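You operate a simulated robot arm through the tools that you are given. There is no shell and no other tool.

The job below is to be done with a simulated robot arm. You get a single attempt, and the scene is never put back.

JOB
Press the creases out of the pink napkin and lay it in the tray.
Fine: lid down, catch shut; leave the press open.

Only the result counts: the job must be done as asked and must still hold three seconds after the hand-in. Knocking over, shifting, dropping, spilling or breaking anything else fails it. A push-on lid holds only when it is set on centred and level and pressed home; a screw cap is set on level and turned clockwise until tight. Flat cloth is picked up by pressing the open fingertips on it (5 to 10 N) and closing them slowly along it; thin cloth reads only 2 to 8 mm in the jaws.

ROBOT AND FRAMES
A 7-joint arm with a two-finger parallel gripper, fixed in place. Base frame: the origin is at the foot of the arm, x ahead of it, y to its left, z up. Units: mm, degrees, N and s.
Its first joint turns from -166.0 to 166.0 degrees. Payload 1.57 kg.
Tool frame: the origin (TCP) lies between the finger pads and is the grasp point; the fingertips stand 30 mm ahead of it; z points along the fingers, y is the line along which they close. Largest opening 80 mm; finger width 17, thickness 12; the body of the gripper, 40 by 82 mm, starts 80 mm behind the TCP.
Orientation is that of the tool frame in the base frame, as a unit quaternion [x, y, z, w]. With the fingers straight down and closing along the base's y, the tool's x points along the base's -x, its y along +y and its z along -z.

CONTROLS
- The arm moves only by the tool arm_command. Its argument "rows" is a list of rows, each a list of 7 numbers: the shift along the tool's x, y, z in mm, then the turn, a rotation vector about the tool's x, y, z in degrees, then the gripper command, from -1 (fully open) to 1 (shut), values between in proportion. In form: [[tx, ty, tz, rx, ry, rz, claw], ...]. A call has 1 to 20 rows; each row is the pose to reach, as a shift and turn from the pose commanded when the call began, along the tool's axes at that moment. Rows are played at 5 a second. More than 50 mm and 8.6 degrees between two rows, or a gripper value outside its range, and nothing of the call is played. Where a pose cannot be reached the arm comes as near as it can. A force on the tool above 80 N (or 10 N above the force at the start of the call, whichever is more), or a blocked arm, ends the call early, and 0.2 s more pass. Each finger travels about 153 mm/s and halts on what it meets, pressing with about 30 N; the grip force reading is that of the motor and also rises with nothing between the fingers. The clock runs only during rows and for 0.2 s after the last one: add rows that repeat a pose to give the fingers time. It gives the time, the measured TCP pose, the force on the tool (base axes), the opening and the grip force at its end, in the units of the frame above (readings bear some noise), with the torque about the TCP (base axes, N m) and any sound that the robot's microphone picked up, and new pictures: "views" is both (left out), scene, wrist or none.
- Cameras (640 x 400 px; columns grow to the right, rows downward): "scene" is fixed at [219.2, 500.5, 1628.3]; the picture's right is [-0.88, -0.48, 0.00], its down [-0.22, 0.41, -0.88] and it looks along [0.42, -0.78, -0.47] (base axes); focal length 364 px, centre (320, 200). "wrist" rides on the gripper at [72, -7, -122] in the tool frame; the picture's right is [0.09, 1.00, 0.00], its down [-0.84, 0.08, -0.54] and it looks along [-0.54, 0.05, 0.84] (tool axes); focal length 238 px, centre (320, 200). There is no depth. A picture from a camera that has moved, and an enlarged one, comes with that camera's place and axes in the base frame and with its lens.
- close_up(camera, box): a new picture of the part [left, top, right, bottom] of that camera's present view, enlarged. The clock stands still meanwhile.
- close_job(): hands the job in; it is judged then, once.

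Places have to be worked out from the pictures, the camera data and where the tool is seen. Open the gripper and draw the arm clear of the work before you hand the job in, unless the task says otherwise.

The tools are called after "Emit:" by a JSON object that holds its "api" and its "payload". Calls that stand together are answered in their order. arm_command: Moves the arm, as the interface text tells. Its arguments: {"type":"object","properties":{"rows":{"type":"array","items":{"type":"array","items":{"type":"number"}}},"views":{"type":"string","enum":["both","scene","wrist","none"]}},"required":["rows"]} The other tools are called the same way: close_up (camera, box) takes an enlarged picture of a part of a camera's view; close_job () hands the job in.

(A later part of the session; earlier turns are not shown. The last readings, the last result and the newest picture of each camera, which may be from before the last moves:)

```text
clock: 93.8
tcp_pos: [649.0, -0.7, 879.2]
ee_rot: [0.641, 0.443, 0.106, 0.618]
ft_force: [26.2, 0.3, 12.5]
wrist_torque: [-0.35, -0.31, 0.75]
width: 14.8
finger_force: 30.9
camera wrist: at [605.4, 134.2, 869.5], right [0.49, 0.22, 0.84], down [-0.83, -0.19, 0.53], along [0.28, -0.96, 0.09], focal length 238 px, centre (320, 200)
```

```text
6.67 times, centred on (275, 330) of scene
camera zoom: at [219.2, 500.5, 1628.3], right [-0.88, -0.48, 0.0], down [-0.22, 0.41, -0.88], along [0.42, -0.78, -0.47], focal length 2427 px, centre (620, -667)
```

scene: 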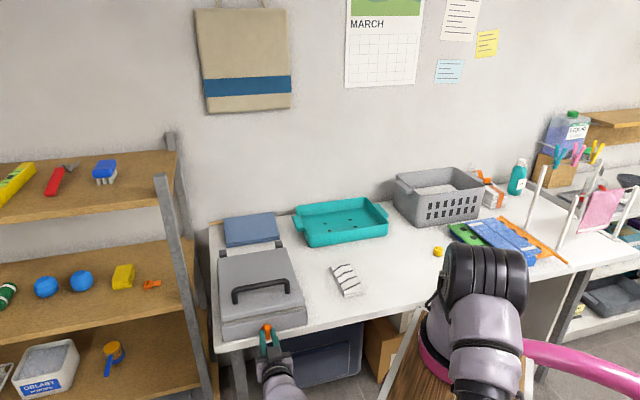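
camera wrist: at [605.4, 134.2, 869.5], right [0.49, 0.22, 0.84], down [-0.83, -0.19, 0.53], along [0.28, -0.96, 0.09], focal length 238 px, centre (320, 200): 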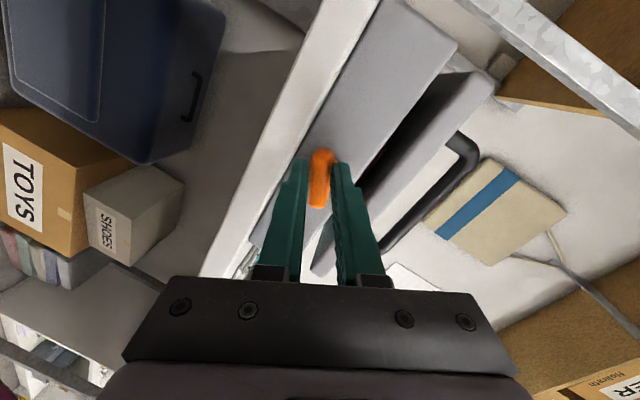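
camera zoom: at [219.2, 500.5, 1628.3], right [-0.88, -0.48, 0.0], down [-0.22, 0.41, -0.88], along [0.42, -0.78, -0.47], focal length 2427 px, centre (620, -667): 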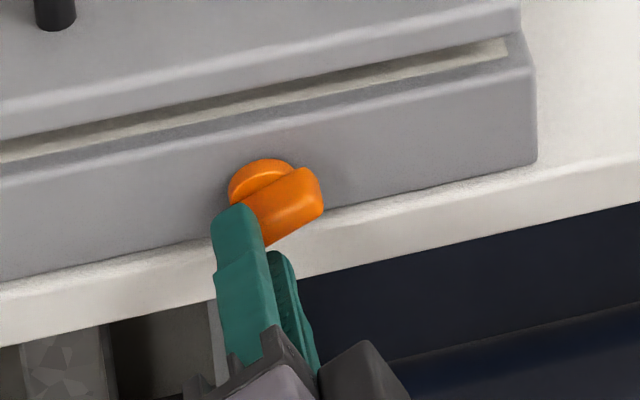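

The fin is at about 65°. I'll continue towards 90° and watch for a stop or a click.

Emit:
{"api": "arm_command", "payload": {"rows": [[0.9, 0.4, 0, 0, 0, 4, 1], [0.9, 0.4, 0, 0, 0, 8, 1], [0.9, 0.4, 0, 0, 0, 12, 1], [0.9, 0.4, 0, 0, 0, 16, 1], [0.9, 0.4, 0, 0, 0, 20, 1], [0.9, 0.4, 0, 0, 0, 20, 1]], "views": "wrist"}}

Emit:
{"api": "close_up", "payload": {"camera": "scene", "box": [240, 300, 310, 360]}}

```text
clock: 95.2
tcp_pos: [649.3, -0.0, 882.6]
ee_rot: [0.707, 0.323, 0.212, 0.592]
ft_force: [6.6, 3.8, 42.8]
wrist_torque: [-1.16, -0.65, 0.73]
width: 14.2
finger_force: 30.7
camera wrist: at [615.1, 137.2, 895.2], right [0.27, -0.03, 0.96], down [-0.94, -0.22, 0.26], along [0.21, -0.98, -0.08], focal length 238 px, centre (320, 200)
```

wrist: 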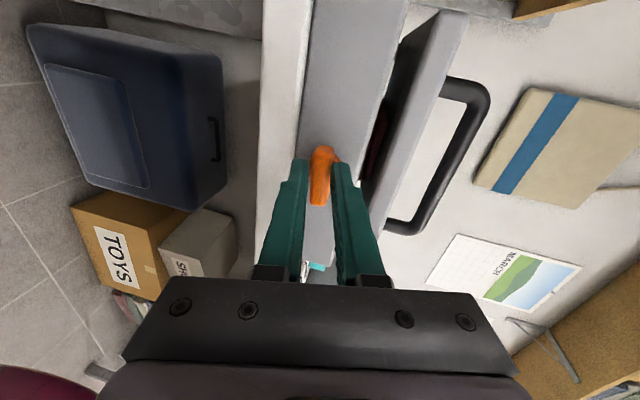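

```text
6.67 times, centred on (275, 330) of scene
camera zoom: at [219.2, 500.5, 1628.3], right [-0.88, -0.48, 0.0], down [-0.22, 0.41, -0.88], along [0.42, -0.78, -0.47], focal length 2427 px, centre (620, -667)
```

zoom: 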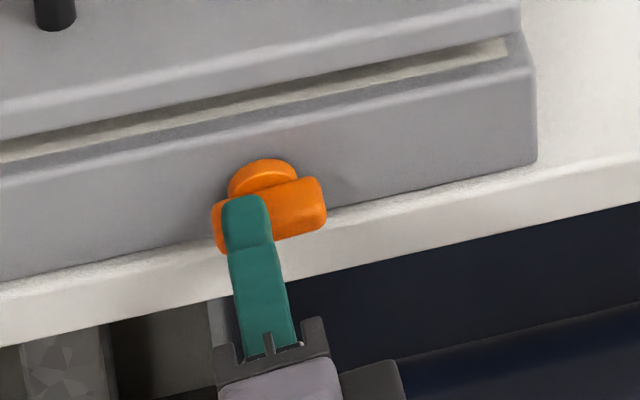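

The fin is nearly horizontal (≈ 86°) but no sound yet. I'll lower about 2.5 mm to relieve the upward force and turn a few more degrees to find the stop.

Emit:
{"api": "arm_command", "payload": {"rows": [[0.2, -1.2, 0.2, 0, 0, 0, 1], [0.2, -2.4, 0.5, 0, 0, 2, 1], [0.2, -2.4, 0.5, 0, 0, 5, 1], [0.2, -2.4, 0.5, 0, 0, 8, 1], [0.2, -2.4, 0.5, 0, 0, 8, 1]], "views": "wrist"}}

Emit:
{"api": "close_up", "payload": {"camera": "scene", "box": [240, 300, 310, 360]}}

Emit:
{"api": "close_up", "payload": {"camera": "wrist", "box": [240, 90, 440, 240]}}

```text
clock: 96.5
tcp_pos: [650.2, 0.4, 883.6]
ee_rot: [0.727, 0.271, 0.255, 0.577]
ft_force: [21.7, -4.4, 61.3]
wrist_torque: [-1.73, -0.89, 0.52]
width: 16.7
finger_force: 32.2
camera wrist: at [617.5, 137.2, 904.7], right [0.17, -0.12, 0.98], down [-0.97, -0.21, 0.14], along [0.19, -0.97, -0.15], focal length 238 px, centre (320, 200)
```

wrist: 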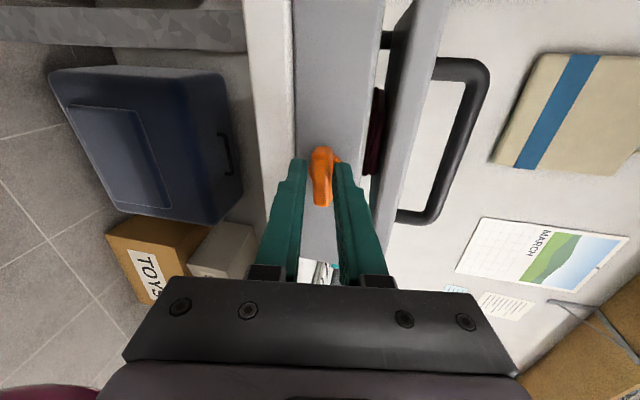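

```text
6.67 times, centred on (275, 330) of scene
camera zoom: at [219.2, 500.5, 1628.3], right [-0.88, -0.48, 0.0], down [-0.22, 0.41, -0.88], along [0.42, -0.78, -0.47], focal length 2427 px, centre (620, -667)
```

zoom: 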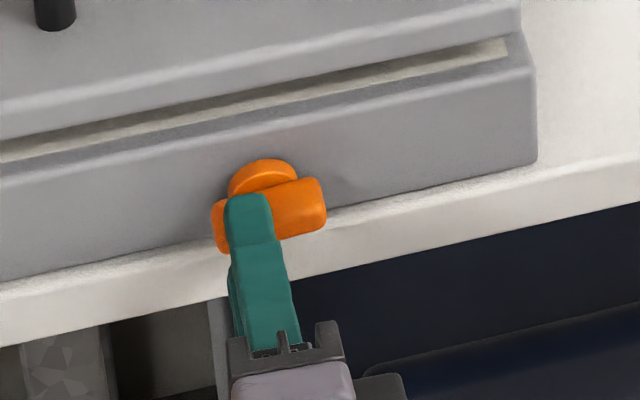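

```text
2.67 times, centred on (340, 165) of wrist
camera zoom: at [617.5, 137.2, 904.7], right [0.17, -0.12, 0.98], down [-0.97, -0.21, 0.14], along [0.19, -0.97, -0.15], focal length 636 px, centre (267, 293)
```

zoom: 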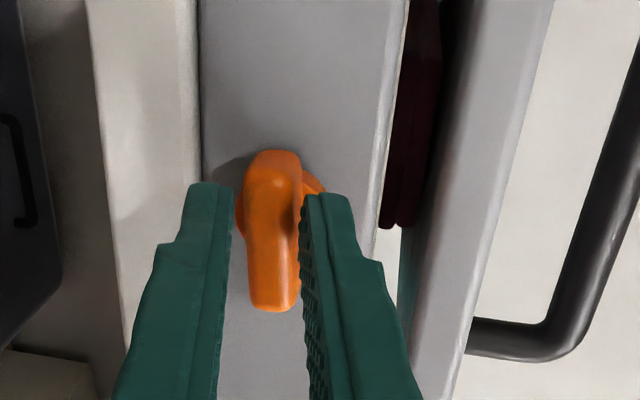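

The fin has reached its stop at horizontal: the gripper turned further but the fin did not. I'll relieve the twist and open the jaws, leaving the catch shut.

Emit:
{"api": "arm_command", "payload": {"rows": [[0, -1, 0, 0, 0, -3, 1], [0, -2, 0, 0, 0, -6, 0.8], [0, -2, 0, 0, 0, -6, 0.5], [0, -2, 0, 0, 0, -6, 0.2], [0, -2, 0, 0, 0, -6, 0], [0, -2, 0, 0, 0, -6, 0]], "views": "wrist"}}

Emit:
{"api": "close_up", "payload": {"camera": "wrist", "box": [240, 90, 440, 240]}}

Emit:
{"api": "close_up", "payload": {"camera": "scene", "box": [240, 300, 310, 360]}}

```text
clock: 98.0
tcp_pos: [647.0, -2.5, 873.9]
ee_rot: [0.717, 0.313, 0.219, 0.584]
ft_force: [0.4, 0.4, 0.6]
wrist_torque: [-0.01, 0.01, 0.01]
width: 40.2
finger_force: 0.0
stopped in row 6: the arm was blocked; the commanded pose is now the measured one
camera wrist: at [614.0, 135.3, 889.4], right [0.26, -0.06, 0.96], down [-0.95, -0.22, 0.24], along [0.2, -0.97, -0.11], focal length 238 px, centre (320, 200)
```

wrist: 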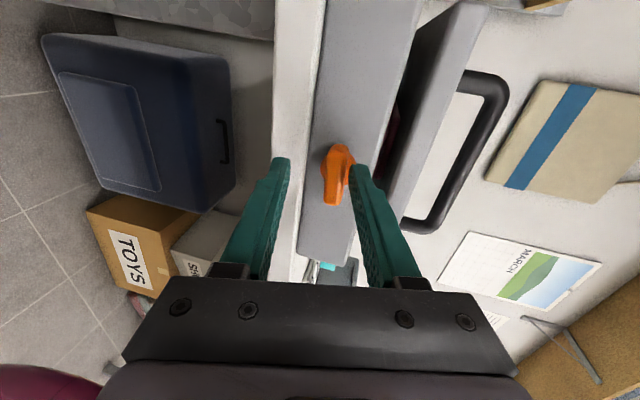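

```text
2.67 times, centred on (340, 165) of wrist
camera zoom: at [614.0, 135.3, 889.4], right [0.26, -0.06, 0.96], down [-0.95, -0.22, 0.24], along [0.2, -0.97, -0.11], focal length 636 px, centre (267, 293)
```

zoom: 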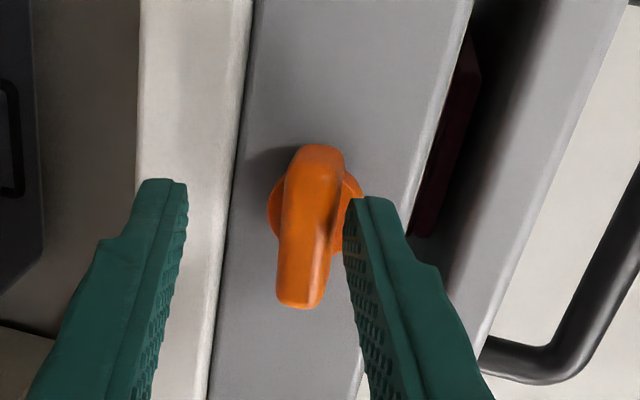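

```text
6.67 times, centred on (275, 330) of scene
camera zoom: at [219.2, 500.5, 1628.3], right [-0.88, -0.48, 0.0], down [-0.22, 0.41, -0.88], along [0.42, -0.78, -0.47], focal length 2427 px, centre (620, -667)
```

zoom: 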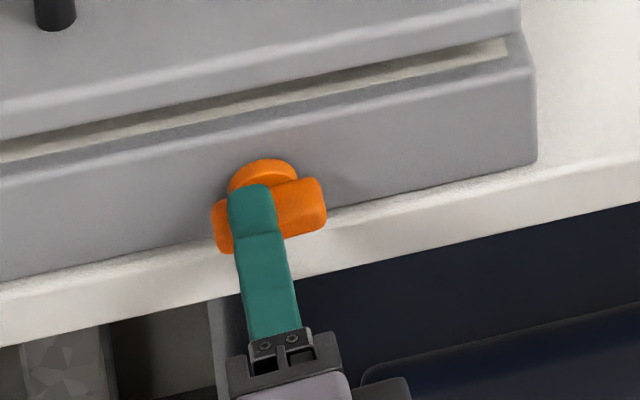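

The catch holds horizontal by itself and the jaws are free. I'll stay put and let the press work for a few seconds, listening for any sound.

Emit:
{"api": "arm_command", "payload": {"rows": [[0, 0, 0, 0, 0, 0, 0], [0, 0, 0, 0, 0, 0, 0], [0, 0, 0, 0, 0, 0, 0], [0, 0, 0, 0, 0, 0, 0], [0, 0, 0, 0, 0, 0, 0], [0, 0, 0, 0, 0, 0, 0], [0, 0, 0, 0, 0, 0, 0], [0, 0, 0, 0, 0, 0, 0], [0, 0, 0, 0, 0, 0, 0], [0, 0, 0, 0, 0, 0, 0], [0, 0, 0, 0, 0, 0, 0], [0, 0, 0, 0, 0, 0, 0], [0, 0, 0, 0, 0, 0, 0], [0, 0, 0, 0, 0, 0, 0], [0, 0, 0, 0, 0, 0, 0], [0, 0, 0, 0, 0, 0, 0], [0, 0, 0, 0, 0, 0, 0], [0, 0, 0, 0, 0, 0, 0], [0, 0, 0, 0, 0, 0, 0], [0, 0, 0, 0, 0, 0, 0]], "views": "both"}}

Emit:
{"api": "close_up", "payload": {"camera": "wrist", "box": [330, 60, 470, 200]}}

Emit:
{"api": "close_up", "payload": {"camera": "scene", "box": [200, 230, 320, 350]}}

```text
clock: 102.2
tcp_pos: [647.7, -1.3, 871.8]
ee_rot: [0.716, 0.313, 0.218, 0.585]
ft_force: [1.0, 0.3, -0.2]
wrist_torque: [0.02, -0.02, 0.03]
width: 40.0
finger_force: 0.1
camera wrist: at [613.7, 135.7, 889.2], right [0.26, -0.06, 0.96], down [-0.95, -0.22, 0.24], along [0.2, -0.97, -0.11], focal length 238 px, centre (320, 200)
```

scene: 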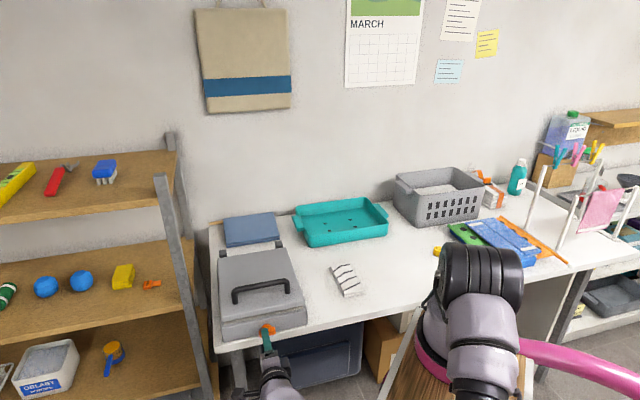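
wrist: 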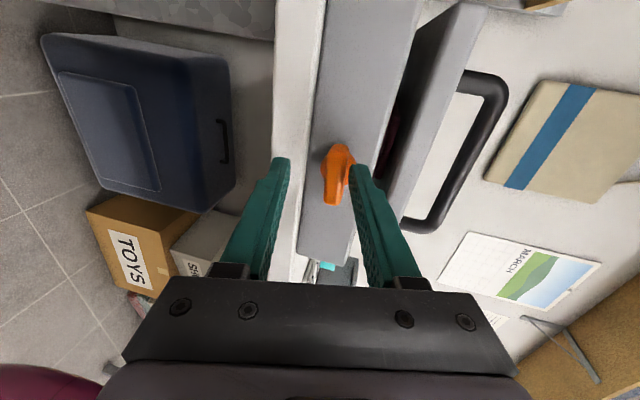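

```text
2.86 times, centred on (400, 130) of wrist
camera zoom: at [613.7, 135.7, 889.2], right [0.26, -0.06, 0.96], down [-0.95, -0.22, 0.24], along [0.2, -0.97, -0.11], focal length 681 px, centre (91, 400)
```

zoom: 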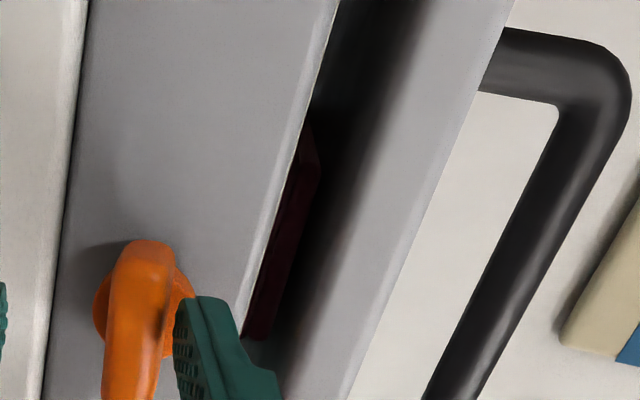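

```text
3.33 times, centred on (260, 290) of scene
camera zoom: at [219.2, 500.5, 1628.3], right [-0.88, -0.48, 0.0], down [-0.22, 0.41, -0.88], along [0.42, -0.78, -0.47], focal length 1213 px, centre (520, -100)
```

zoom: 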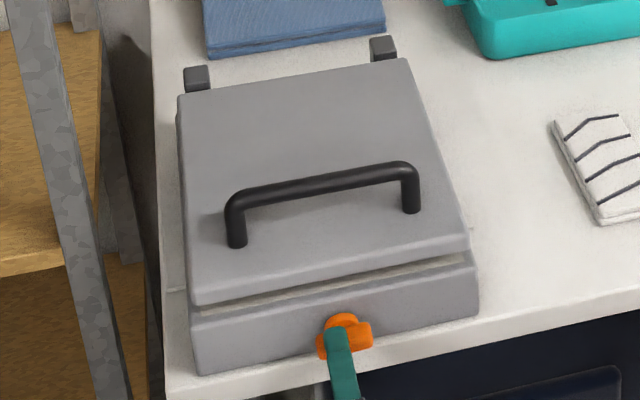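

No sound yet. I'll let it dwell longer to be sure the pressing is complete.

Emit:
{"api": "arm_command", "payload": {"rows": [[0, 0, 0, 0, 0, 0, 0], [0, 0, 0, 0, 0, 0, 0], [0, 0, 0, 0, 0, 0, 0], [0, 0, 0, 0, 0, 0, 0], [0, 0, 0, 0, 0, 0, 0], [0, 0, 0, 0, 0, 0, 0], [0, 0, 0, 0, 0, 0, 0], [0, 0, 0, 0, 0, 0, 0], [0, 0, 0, 0, 0, 0, 0], [0, 0, 0, 0, 0, 0, 0], [0, 0, 0, 0, 0, 0, 0], [0, 0, 0, 0, 0, 0, 0], [0, 0, 0, 0, 0, 0, 0], [0, 0, 0, 0, 0, 0, 0], [0, 0, 0, 0, 0, 0, 0], [0, 0, 0, 0, 0, 0, 0], [0, 0, 0, 0, 0, 0, 0], [0, 0, 0, 0, 0, 0, 0], [0, 0, 0, 0, 0, 0, 0], [0, 0, 0, 0, 0, 0, 0]], "views": "none"}}

Emit:
{"api": "arm_command", "payload": {"rows": [[0, 0, 0, 0, 0, 0, 0], [0, 0, 0, 0, 0, 0, 0], [0, 0, 0, 0, 0, 0, 0], [0, 0, 0, 0, 0, 0, 0], [0, 0, 0, 0, 0, 0, 0], [0, 0, 0, 0, 0, 0, 0], [0, 0, 0, 0, 0, 0, 0], [0, 0, 0, 0, 0, 0, 0], [0, 0, 0, 0, 0, 0, 0], [0, 0, 0, 0, 0, 0, 0], [0, 0, 0, 0, 0, 0, 0], [0, 0, 0, 0, 0, 0, 0], [0, 0, 0, 0, 0, 0, 0], [0, 0, 0, 0, 0, 0, 0], [0, 0, 0, 0, 0, 0, 0], [0, 0, 0, 0, 0, 0, 0], [0, 0, 0, 0, 0, 0, 0], [0, 0, 0, 0, 0, 0, 0], [0, 0, 0, 0, 0, 0, 0], [0, 0, 0, 0, 0, 0, 0]], "views": "wrist"}}

```text
clock: 106.5
tcp_pos: [647.4, -0.4, 873.2]
ee_rot: [0.716, 0.314, 0.218, 0.584]
ft_force: [-0.3, 0.0, 0.4]
wrist_torque: [-0.03, -0.02, -0.02]
width: 40.1
finger_force: 0.1
```

```text
clock: 110.7
tcp_pos: [646.3, -2.2, 873.9]
ee_rot: [0.716, 0.313, 0.219, 0.584]
ft_force: [-1.0, -0.4, 0.6]
wrist_torque: [-0.01, -0.01, 0.01]
width: 40.2
finger_force: 0.1
camera wrist: at [613.6, 135.8, 889.3], right [0.26, -0.06, 0.96], down [-0.95, -0.22, 0.24], along [0.2, -0.97, -0.11], focal length 238 px, centre (320, 200)
```

wrist: 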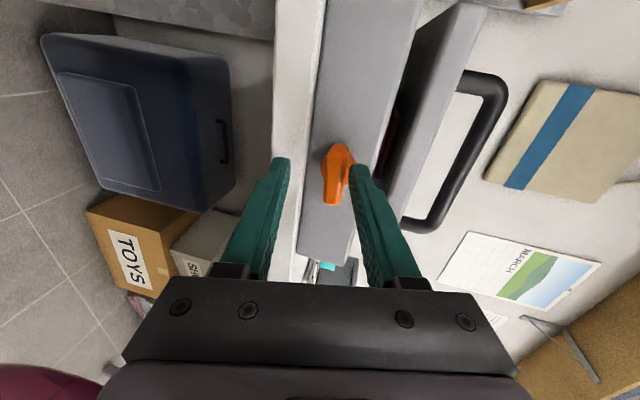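

The dwell is now over 12 s. I'll re-centre on the horizontal fin (raising about 6 mm) and grip it again to turn the catch back open.

Emit:
{"api": "arm_command", "payload": {"rows": [[0, 3, 0, 0, 0, 0, 0], [0, 6.5, 0, 0, 0, 0, 0], [0, 6.5, 1, 0, 0, 0, 0.3], [0, 6.5, 2, 0, 0, 0, 0.5], [0, 6.5, 2, 0, 0, 0, 0.7], [0, 6.5, 2, 0, 0, 0, 1], [0, 6.5, 2, 0, 0, 0, 1]], "views": "wrist"}}

Emit:
{"api": "close_up", "payload": {"camera": "wrist", "box": [240, 90, 440, 240]}}

```text
clock: 112.2
tcp_pos: [649.4, 1.2, 885.4]
ee_rot: [0.719, 0.309, 0.222, 0.581]
ft_force: [14.7, -16.1, 53.3]
wrist_torque: [-1.48, -0.85, 0.38]
width: 14.7
finger_force: 30.1
camera wrist: at [615.4, 137.2, 901.4], right [0.25, -0.07, 0.97], down [-0.95, -0.22, 0.23], along [0.2, -0.97, -0.12], focal length 238 px, centre (320, 200)
```

wrist: 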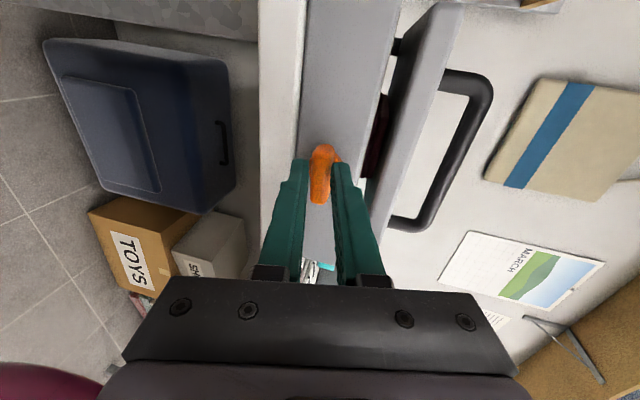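

```text
2.67 times, centred on (340, 165) of wrist
camera zoom: at [615.4, 137.2, 901.4], right [0.25, -0.07, 0.97], down [-0.95, -0.22, 0.23], along [0.2, -0.97, -0.12], focal length 636 px, centre (267, 293)
```

zoom: 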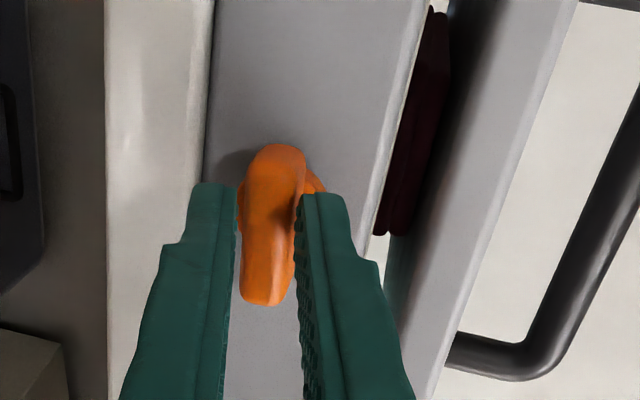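

The fin is gripped again about 8–10 mm off its centre. I'll turn it back anticlockwise following the small circle around the pivot, checking halfway.

Emit:
{"api": "arm_command", "payload": {"rows": [[1, 3, 0, 0, 0, 0, 1], [2, 5.5, 0, 0, 0, -4, 1], [2, 5, 0, 0, 0, -10, 1], [1.7, 4, 0, 0, 0, -16, 1], [1.3, 3, 0, 0, 0, -22, 1], [0.8, 2.2, 0, 0, 0, -28, 1], [0.4, 1.3, 0, 0, 0, -34, 1], [0, 0.7, 0, 0, 0, -40, 1], [0, 0.7, 0, 0, 0, -40, 1]], "views": "wrist"}}

Emit:
{"api": "close_up", "payload": {"camera": "scene", "box": [240, 300, 310, 360]}}

```text
clock: 114.2
tcp_pos: [651.4, -6.5, 878.1]
ee_rot: [0.565, 0.539, 0.004, 0.625]
ft_force: [-8.5, 7.0, -32.0]
wrist_torque: [0.39, 0.08, -0.21]
width: 15.1
finger_force: 30.8
camera wrist: at [594.0, 121.8, 851.6], right [0.64, 0.42, 0.65], down [-0.67, -0.1, 0.73], along [0.37, -0.9, 0.21], focal length 238 px, centre (320, 200)
```

wrist: 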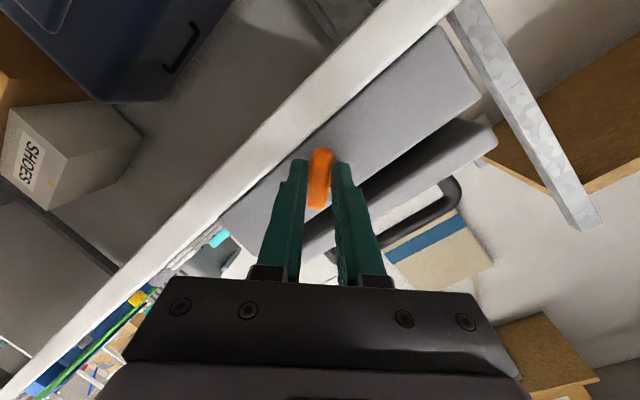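

```text
6.67 times, centred on (275, 330) of scene
camera zoom: at [219.2, 500.5, 1628.3], right [-0.88, -0.48, 0.0], down [-0.22, 0.41, -0.88], along [0.42, -0.78, -0.47], focal length 2427 px, centre (620, -667)
```

zoom: 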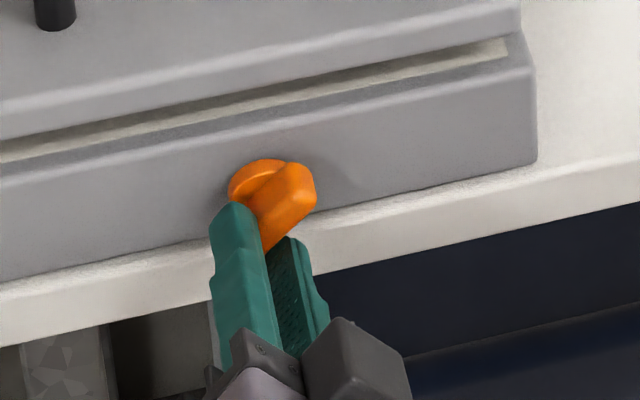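

Halfway back at about 45°. Continuing anticlockwise to vertical.

Emit:
{"api": "arm_command", "payload": {"rows": [[-0.2, -1.5, 0.2, 0, 0, -4, 1], [-0.4, -2.5, 0.4, 0, 0, -10, 1], [-0.7, -3.5, 0.5, 0, 0, -16, 1], [-0.9, -4.5, 0.6, 0, 0, -22, 1], [-1.2, -5.5, 0.8, 0, 0, -28, 1], [-1.4, -6.2, 0.9, 0, 0, -34, 1], [-1.7, -6.9, 1, 0, 0, -40, 1], [-1.7, -6.9, 1, 0, 0, -46, 1], [-1.7, -6.9, 1, 0, 0, -46, 1]], "views": "wrist"}}

Emit:
{"api": "close_up", "payload": {"camera": "scene", "box": [240, 300, 310, 360]}}

Emit:
{"api": "close_up", "payload": {"camera": "wrist", "box": [220, 90, 420, 260]}}

```text
clock: 116.2
tcp_pos: [646.8, -9.4, 876.2]
ee_rot: [0.309, 0.716, -0.24, 0.578]
ft_force: [11.3, 3.1, 25.7]
wrist_torque: [-0.6, -0.46, 0.56]
width: 13.9
finger_force: 29.9
camera wrist: at [548.3, 83.9, 832.3], right [0.7, 0.71, -0.08], down [-0.19, 0.29, 0.94], along [0.68, -0.64, 0.35], focal length 238 px, centre (320, 200)
```

wrist: 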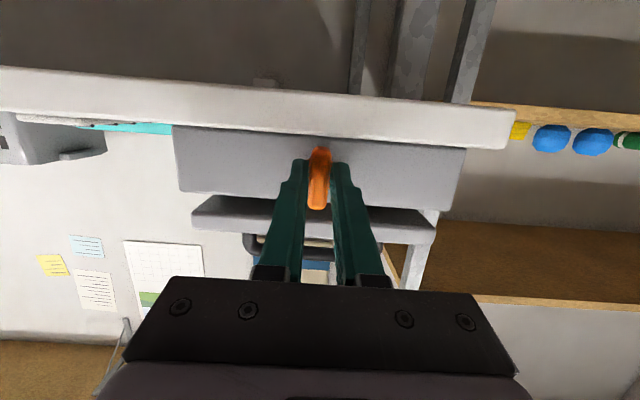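

```text
6.67 times, centred on (275, 330) of scene
camera zoom: at [219.2, 500.5, 1628.3], right [-0.88, -0.48, 0.0], down [-0.22, 0.41, -0.88], along [0.42, -0.78, -0.47], focal length 2427 px, centre (620, -667)
```

zoom: 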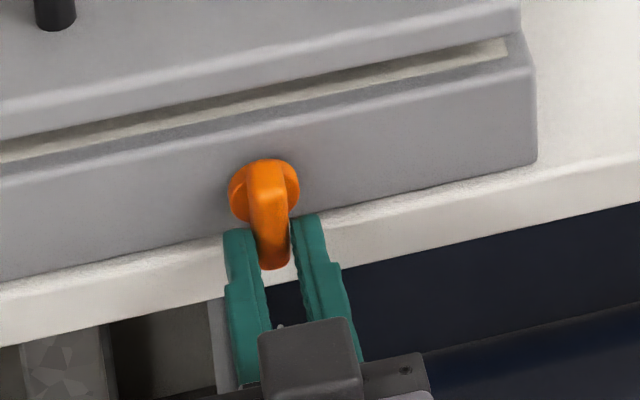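

```text
2.35 times, centred on (320, 175) of wrist
camera zoom: at [548.3, 83.9, 832.3], right [0.7, 0.71, -0.08], down [-0.19, 0.29, 0.94], along [0.68, -0.64, 0.35], focal length 561 px, centre (320, 259)
```

zoom: 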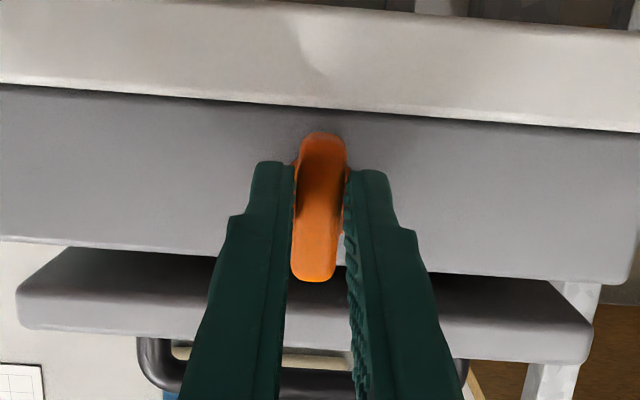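

The catch is back at its original vertical (open) position. I'll open the jaws, back straight out, and rise.

Emit:
{"api": "arm_command", "payload": {"rows": [[0, 0, 0, 0, 0, 0, 0.6], [0, 0, 0, 0, 0, 0, 0.2], [0, 0, 0, 0, 0, 0, -0.25], [0, 0, -10, 0, 0, 0, -0.25], [0, 0, -25, 0, 0, 0, -0.25], [0, 0, -45, 0, 0, 0, -0.25], [-20, 0, -48, 0, 0, 0, -0.25], [-40, 0, -48, 0, 0, 0, -0.25], [-60, 0, -48, 0, 0, 0, -0.25], [-60, 0, -48, 0, 0, 0, -0.25]], "views": "both"}}

Emit:
{"api": "close_up", "payload": {"camera": "scene", "box": [200, 230, 320, 350]}}

```text
clock: 118.5
tcp_pos: [621.9, 15.0, 943.8]
ee_rot: [0.311, 0.716, -0.24, 0.577]
ft_force: [0.3, -0.2, 0.5]
wrist_torque: [-0.01, 0.02, 0.0]
width: 50.2
finger_force: 0.0
camera wrist: at [523.9, 108.2, 900.1], right [0.7, 0.71, -0.07], down [-0.19, 0.29, 0.94], along [0.68, -0.65, 0.34], focal length 238 px, centre (320, 200)
```

scene: 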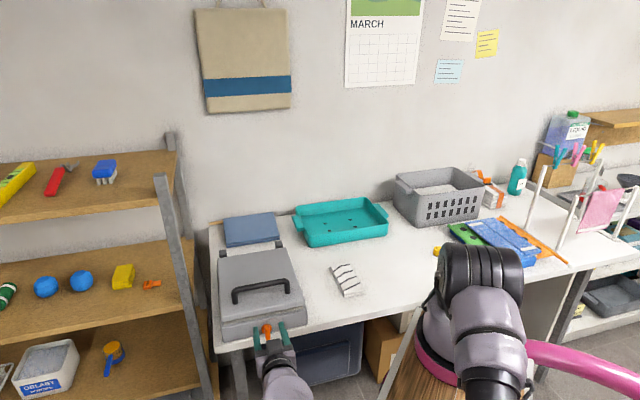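
wrist: 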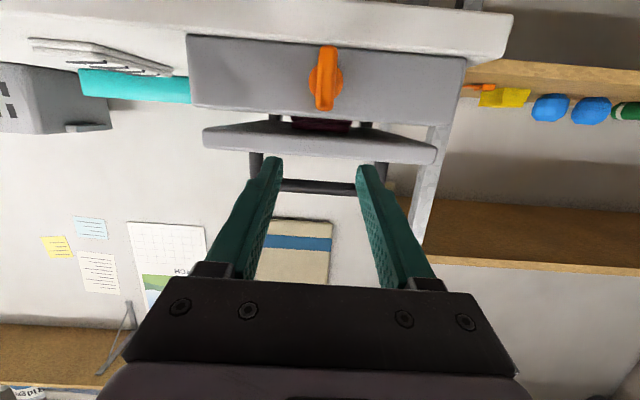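

```text
3.33 times, centred on (260, 290) of scene
camera zoom: at [219.2, 500.5, 1628.3], right [-0.88, -0.48, 0.0], down [-0.22, 0.41, -0.88], along [0.42, -0.78, -0.47], focal length 1213 px, centre (520, -100)
```

zoom: 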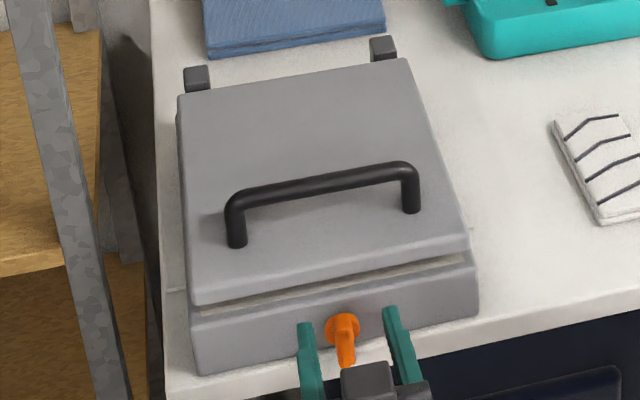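

Now at TCP depth 429 clear of the press. I'll raise a little and pitch the tool back to pointing straight down.

Emit:
{"api": "arm_command", "payload": {"rows": [[-20, 0, -5, 0, 7.73, -0.17, -0.25], [-40, 0, -10, 0, 15.46, -0.33, -0.25], [-60, 0, -15, 0, 23.19, -0.5, -0.25], [-80, 0, -15, 0, 30.92, -0.66, -0.25], [-90, 0, -15, 0, 38.65, -0.83, -0.25], [-100, 0, -15, 0, 46.38, -0.99, -0.25], [-110, 0, -15, -0.1, 54.11, -1.16, -0.25], [-120, 0, -15, -0.1, 61.84, -1.32, -0.25], [-120, 0, -15, -0.1, 69.57, -1.49, -0.25], [-120, 0, -15, -0.1, 77.3, -1.65, -0.25], [-120, 0, -15, -0.1, 77.3, -1.65, -0.25]], "views": "both"}}

```text
clock: 120.8
tcp_pos: [630.0, 5.1, 1066.1]
ee_rot: [0.38, 0.925, 0.0, 0.0]
ft_force: [0.5, -0.4, 0.5]
wrist_torque: [-0.02, 0.02, -0.01]
width: 49.8
finger_force: 0.0
camera wrist: at [573.1, 51.2, 1186.3], right [0.64, 0.77, 0.0], down [0.65, -0.53, 0.54], along [0.42, -0.35, -0.84], focal length 238 px, centre (320, 200)
```

scene: 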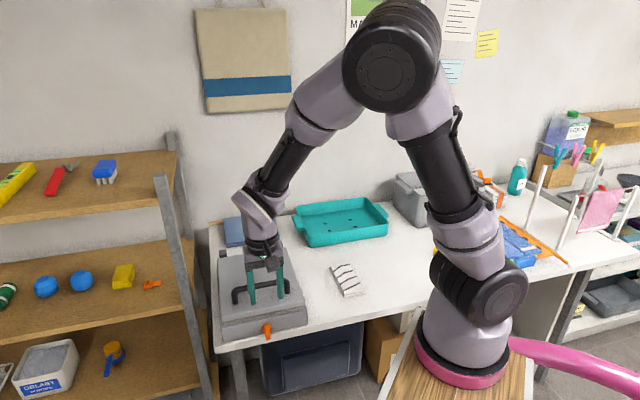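
wrist: 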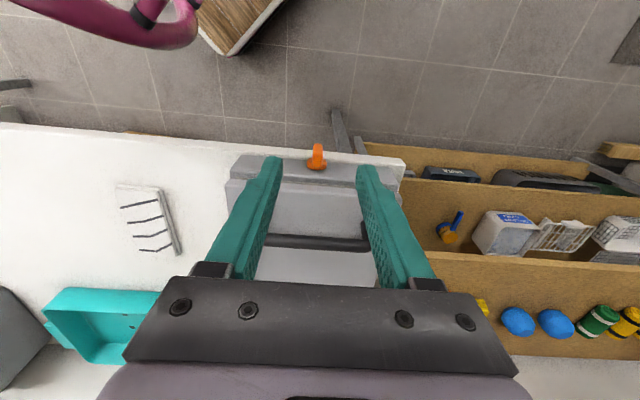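

The arm is back elbow-up with the tool vertical. I'll turn it 90° and move over the handle bar (depth ≈ 559.5) to straddle it again.

Emit:
{"api": "arm_command", "payload": {"rows": [[-10, -4, 0, 0, 0, -8.2, 0], [-25, -8, 0, 0, 0, -16.4, 0.3], [-40, -12, 0, 0, 0, -24.6, 0.3], [-55, -16, 0, 0, 0, -32.8, 0.3], [-70, -20, 0, 0, 0, -41, 0.3], [-85, -24, 0, 0, 0, -49.2, 0.3], [-100, -28, 0, 0, 0, -57.4, 0.3], [-110, -32, 0, 0, 0, -65.6, 0.3], [-117.6, -34, 0, 0, 0, -73.8, 0.3], [-117.6, -34, 0, 0, 0, -82, 0.3], [-117.6, -34, 0, 0, 0, -89.6, 0.3], [-117.6, -34, 0, 0, 0, -89.6, 0.3]], "views": "both"}}

Emit:
{"api": "close_up", "payload": {"camera": "wrist", "box": [200, 60, 440, 260]}}

```text
clock: 123.5
tcp_pos: [689.8, -102.4, 1065.7]
ee_rot: [-0.382, 0.924, 0.0, 0.0]
ft_force: [1.1, 0.0, 0.3]
wrist_torque: [-0.03, 0.02, -0.02]
width: 27.7
finger_force: 0.1
camera wrist: at [642.1, -157.5, 1186.8], right [-0.77, 0.64, 0.0], down [0.54, 0.65, 0.54], along [0.35, 0.41, -0.84], focal length 238 px, centre (320, 200)
```

scene: 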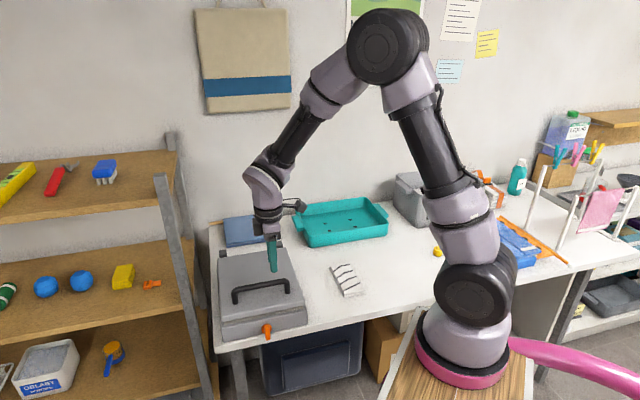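
wrist: 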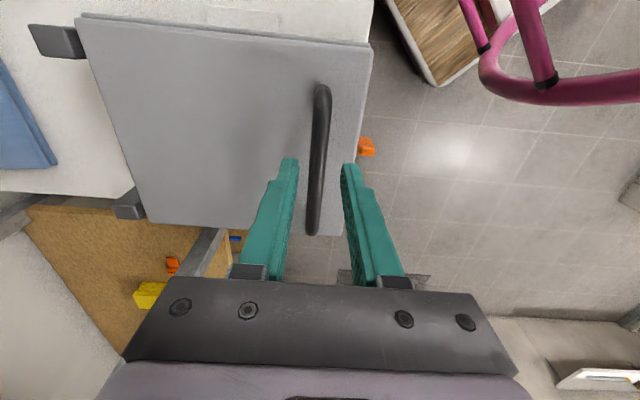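

```text
2.00 times, centred on (320, 160) of wrist
camera zoom: at [642.1, -157.5, 1186.8], right [-0.77, 0.64, 0.0], down [0.54, 0.65, 0.54], along [0.35, 0.41, -0.84], focal length 477 px, centre (320, 280)
```

zoom: 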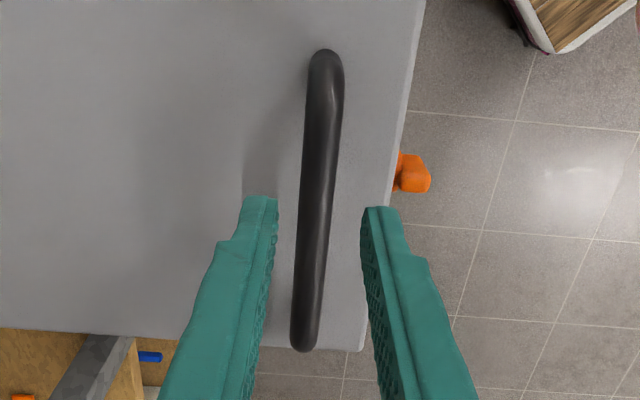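

The bar is centred between the jaws. I'll descend to TCP z ≈ 986 and grip it.

Emit:
{"api": "arm_command", "payload": {"rows": [[0, 0.5, 25, 0, 0, 0, 0.3], [0, 0.5, 50, 0, 0, 0, 0.3], [0, 0.5, 65, 0, 0, 0, 0.3], [0, 0.5, 75, 0, 0, 0, 0.3], [0, 0.5, 79, 0, 0, 0, 0.3], [0, 0.5, 79, 0, 0, 0, 0.5], [0, 0.5, 79, 0, 0, 0, 0.8], [0, 0.5, 79, 0, 0, 0, 1], [0, 0.5, 79, 0, 0, 0, 1]], "views": "wrist"}}

```text
clock: 125.5
tcp_pos: [688.7, -103.0, 986.3]
ee_rot: [-0.38, 0.925, -0.001, 0.0]
ft_force: [12.4, -10.7, -1.4]
wrist_torque: [0.17, -0.35, 0.18]
width: 15.8
finger_force: 31.1
camera wrist: at [642.0, -157.8, 1107.3], right [-0.77, 0.64, 0.0], down [0.54, 0.64, 0.54], along [0.35, 0.41, -0.84], focal length 238 px, centre (320, 200)
```

wrist: 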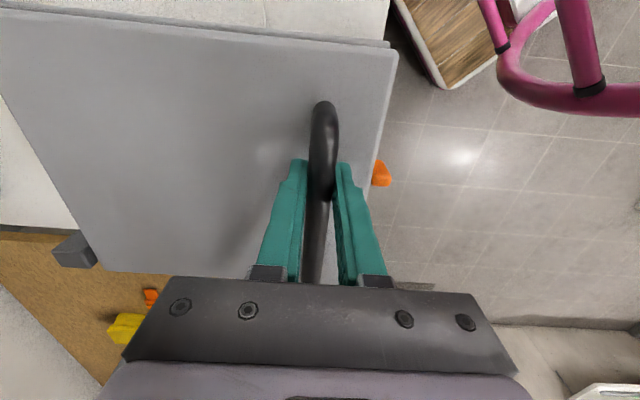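

The bar is gripped (15.8 mm). I'll raise it along the hinge arc to about 10° and check that the lid comes freely.

Emit:
{"api": "arm_command", "payload": {"rows": [[0, -1, 0, 0, 0, 0, 1], [0, -2, -5, 0, 0, 0, 1], [0, -3.2, -10.5, 0, 0, 0, 1], [0, -4.5, -15.7, 0, 0, 0, 1], [0, -6, -20.9, 0, 0, 0, 1], [0, -7.5, -26, 0, 0, 0, 1], [0, -9.2, -31.1, 0, 0, 0, 1], [0, -11, -36.2, 0, 0, 0, 1], [0, -12.8, -41.2, 0, 0, 0, 1], [0, -12.8, -41.2, 0, 0, 0, 1]], "views": "both"}}

Emit:
{"api": "close_up", "payload": {"camera": "scene", "box": [200, 210, 320, 350]}}

```text
clock: 127.7
tcp_pos: [697.1, -111.7, 1029.3]
ee_rot: [-0.382, 0.924, 0.0, -0.001]
ft_force: [9.2, -1.2, -7.4]
wrist_torque: [0.09, -0.04, 0.18]
width: 15.9
finger_force: 31.2
camera wrist: at [650.5, -166.2, 1148.6], right [-0.77, 0.64, 0.0], down [0.54, 0.65, 0.54], along [0.35, 0.41, -0.84], focal length 238 px, centre (320, 200)
```

scene: 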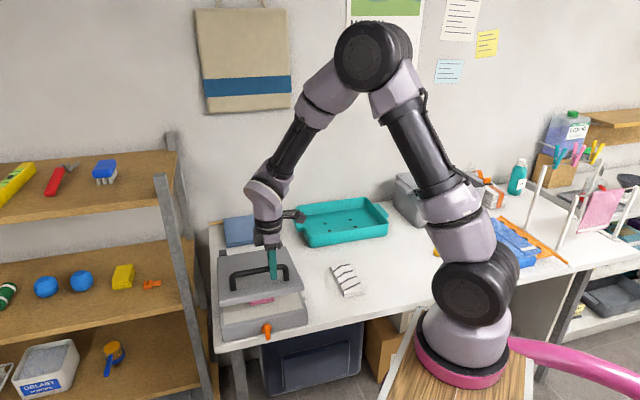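
wrist: 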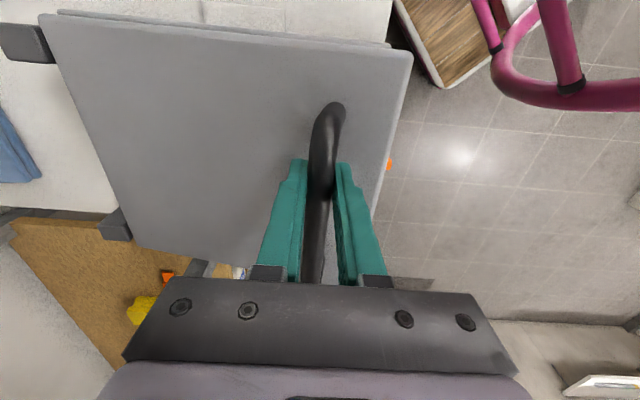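

```text
2.86 times, centred on (260, 280) of scene
camera zoom: at [219.2, 500.5, 1628.3], right [-0.88, -0.48, 0.0], down [-0.22, 0.41, -0.88], along [0.42, -0.78, -0.47], focal length 1040 px, centre (491, -29)
```

zoom: 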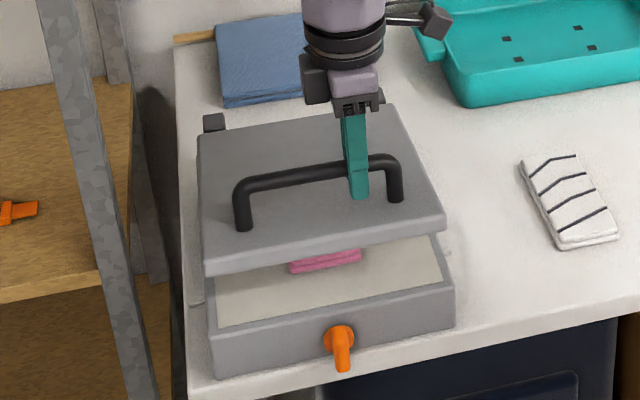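

The lid lifts freely. I'll continue opening along the arc to about 50°.

Emit:
{"api": "arm_command", "payload": {"rows": [[0, -4, -10, 0, 0, 0, 1], [0, -8.4, -19.7, 0, 0, 0, 1], [0, -13.4, -29.3, 0, 0, 0, 1], [0, -18.7, -38.6, 0, 0, 0, 1], [0, -24.5, -47.7, 0, 0, 0, 1], [0, -30.5, -56.5, 0, 0, 0, 1], [0, -37.1, -65.1, 0, 0, 0, 1], [0, -43.9, -73.4, 0, 0, 0, 1], [0, -51.1, -81.3, 0, 0, 0, 1], [0, -58.6, -88.9, 0, 0, 0, 1], [0, -66.5, -96.2, 0, 0, 0, 1], [0, -74.6, -103.1, 0, 0, 0, 1], [0, -83, -109.7, 0, 0, 0, 1], [0, -91.8, -116, 0, 0, 0, 1], [0, -100.8, -121.8, 0, 0, 0, 1], [0, -110.1, -127.2, 0, 0, 0, 1], [0, -110.1, -127.2, 0, 0, 0, 1]], "views": "both"}}

Emit:
{"api": "close_up", "payload": {"camera": "scene", "box": [200, 190, 320, 350]}}

```text
clock: 131.2
tcp_pos: [774.0, -188.6, 1155.7]
ee_rot: [-0.381, 0.925, -0.001, 0.001]
ft_force: [2.0, 8.5, 2.1]
wrist_torque: [0.17, -0.01, -0.07]
width: 15.8
finger_force: 31.4
camera wrist: at [727.9, -244.1, 1276.3], right [-0.77, 0.64, 0.0], down [0.54, 0.65, 0.54], along [0.35, 0.41, -0.84], focal length 238 px, centre (320, 200)
```

scene: 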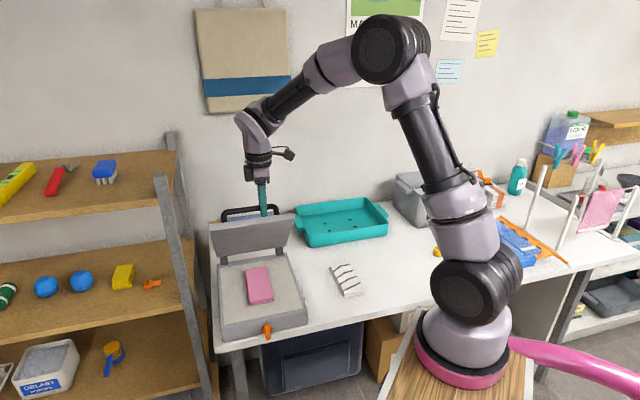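
wrist: 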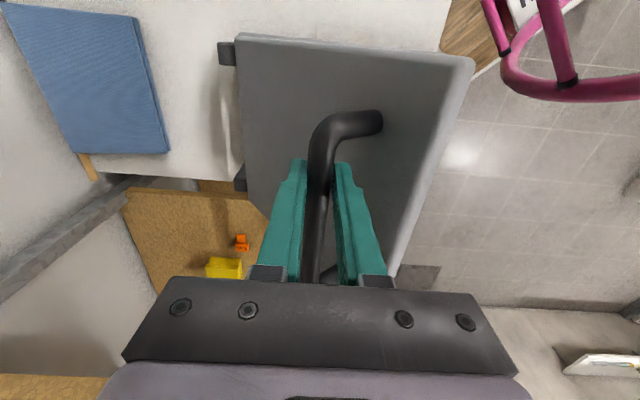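

```text
2.50 times, centred on (260, 270) of scene
camera zoom: at [219.2, 500.5, 1628.3], right [-0.88, -0.48, 0.0], down [-0.22, 0.41, -0.88], along [0.42, -0.78, -0.47], focal length 910 px, centre (470, 25)
```

zoom: 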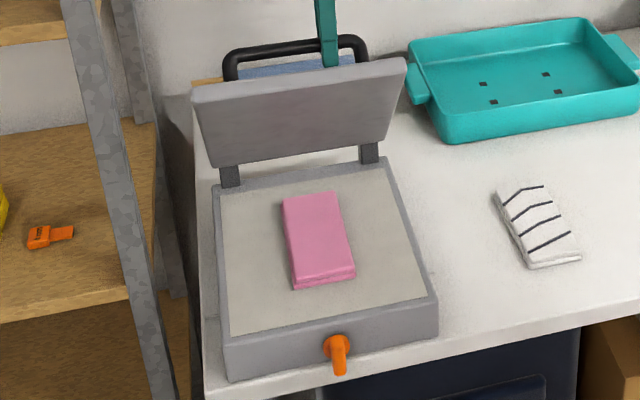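

The creases are gone — the pink napkin is smooth. I'll finish opening the lid along the arc to its original resting angle.

Emit:
{"api": "arm_command", "payload": {"rows": [[0, -9.5, -5, 0, 0, 0, 1], [0, -19.2, -9.6, 0, 0, 0, 1], [0, -29, -13.8, 0, 0, 0, 1], [0, -39.1, -17.5, 0, 0, 0, 1], [0, -49.3, -20.8, 0, 0, 0, 1], [0, -59.6, -23.7, 0, 0, 0, 1], [0, -70.1, -26, 0, 0, 0, 1], [0, -80.7, -27.9, 0, 0, 0, 1], [0, -91.3, -29.4, 0, 0, 0, 1], [0, -102, -30.4, 0, 0, 0, 1], [0, -112.7, -30.9, 0, 0, 0, 1], [0, -123.5, -31, 0, 0, 0, 1], [0, -134.2, -30.6, 0, 0, 0, 1], [0, -144.9, -29.8, 0, 0, 0, 1], [0, -155.5, -28.4, 0, 0, 0, 1], [0, -166.1, -26.6, 0, 0, 0, 1], [0, -176.6, -24.4, 0, 0, 0, 1], [0, -187, -21.7, 0, 0, 0, 1], [0, -195, -19.2, 0, 0, 0, 1], [0, -195, -19.2, 0, 0, 0, 1]], "views": "both"}}

Emit:
{"api": "close_up", "payload": {"camera": "wrist", "box": [200, 60, 520, 290]}}

Emit:
{"api": "close_up", "payload": {"camera": "scene", "box": [190, 130, 330, 350]}}

```text
clock: 135.4
tcp_pos: [911.3, -326.8, 1172.1]
ee_rot: [-0.381, 0.925, -0.001, -0.001]
ft_force: [6.2, 6.5, -2.9]
wrist_torque: [0.26, -0.31, -0.18]
width: 15.7
finger_force: 31.4
camera wrist: at [865.3, -382.4, 1294.8], right [-0.77, 0.64, 0.0], down [0.54, 0.65, 0.54], along [0.35, 0.41, -0.84], focal length 238 px, centre (320, 200)
```

scene: 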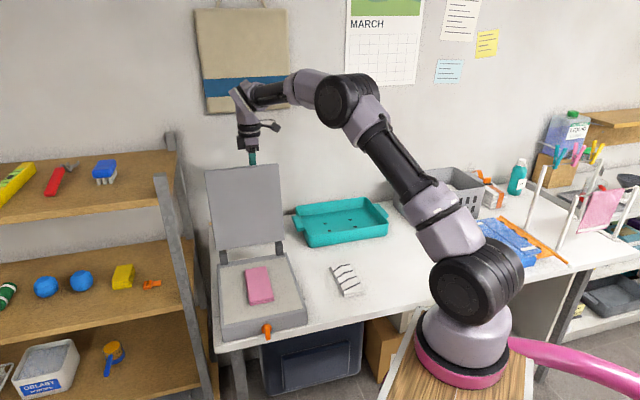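
wrist: 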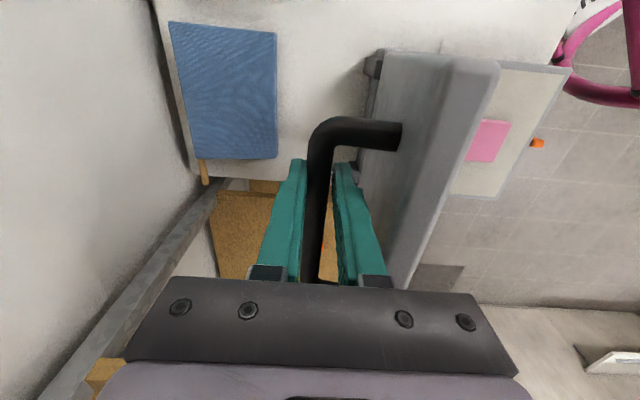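

```text
1.74 times, centred on (360, 175) of wrist
camera zoom: at [865.3, -382.4, 1294.8], right [-0.77, 0.64, 0.0], down [0.54, 0.65, 0.54], along [0.35, 0.41, -0.84], focal length 414 px, centre (250, 244)
```

zoom: 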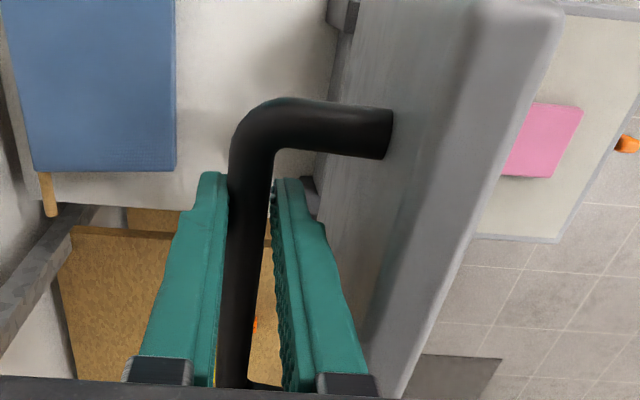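

```text
1.82 times, centred on (260, 240) of scene
camera zoom: at [219.2, 500.5, 1628.3], right [-0.88, -0.48, 0.0], down [-0.22, 0.41, -0.88], along [0.42, -0.78, -0.47], focal length 662 px, centre (429, 127)
```

zoom: 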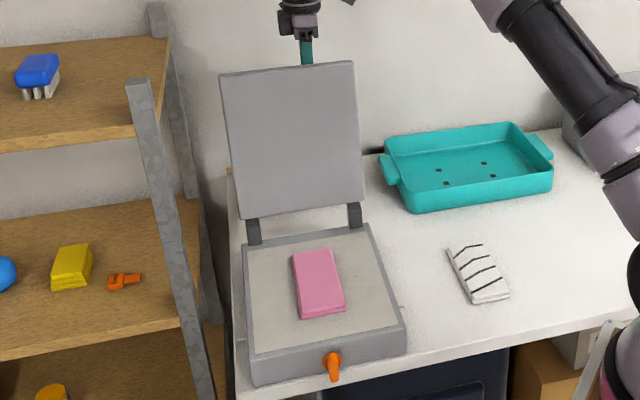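

The lid is open again, leaning back past vertical. I'll ease it the last 4 mm to its original position, open the jaws and rise straight off the bar.

Emit:
{"api": "arm_command", "payload": {"rows": [[0, -2, 1, 0, 0, 0, 1], [0, -4.5, 2, 0, 0, 0, 1], [0, -4.5, 2, 0, 0, 0, 0.6], [0, -4.5, 2, 0, 0, 0, 0.3], [0, -4.5, 2, 0, 0, 0, 0.3], [0, -4.5, -20, 0, 0, 0, 0.3], [0, -4.5, -50, 0, 0, 0, 0.3], [0, -4.5, -90, 0, 0, 0, 0.3], [0, -4.5, -135, 0, 0, 0, 0.3], [0, -4.5, -145, 0, 0, 0, 0.3]], "views": "both"}}

Emit:
{"api": "close_up", "payload": {"camera": "scene", "box": [190, 130, 330, 350]}}

```text
clock: 137.7
tcp_pos: [914.8, -332.1, 1320.3]
ee_rot: [-0.381, 0.925, -0.001, 0.001]
ft_force: [0.3, 0.6, -0.3]
wrist_torque: [-0.04, -0.02, -0.01]
width: 28.0
finger_force: 0.1
camera wrist: at [868.3, -386.5, 1440.8], right [-0.77, 0.64, 0.0], down [0.54, 0.64, 0.54], along [0.35, 0.41, -0.84], focal length 238 px, centre (320, 200)
```

scene: 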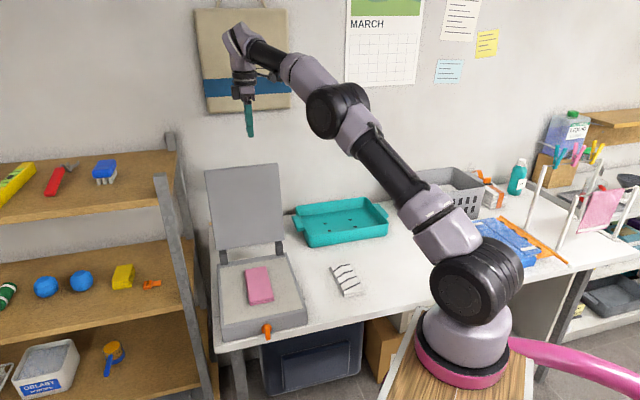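
wrist: 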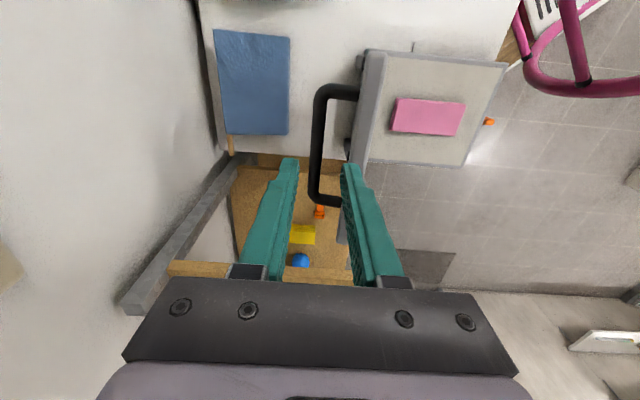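

```text
1.82 times, centred on (260, 240) of scene
camera zoom: at [219.2, 500.5, 1628.3], right [-0.88, -0.48, 0.0], down [-0.22, 0.41, -0.88], along [0.42, -0.78, -0.47], focal length 662 px, centre (429, 127)
```

zoom: 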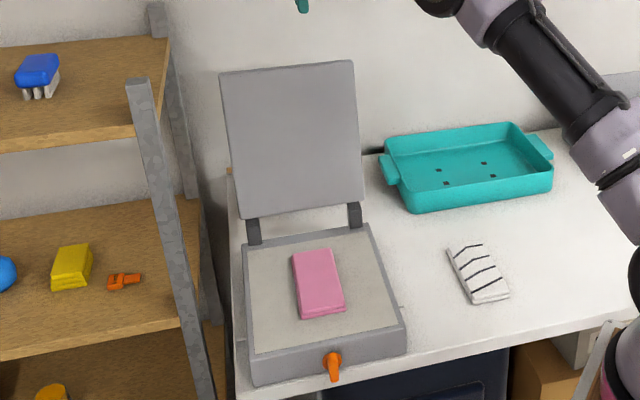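

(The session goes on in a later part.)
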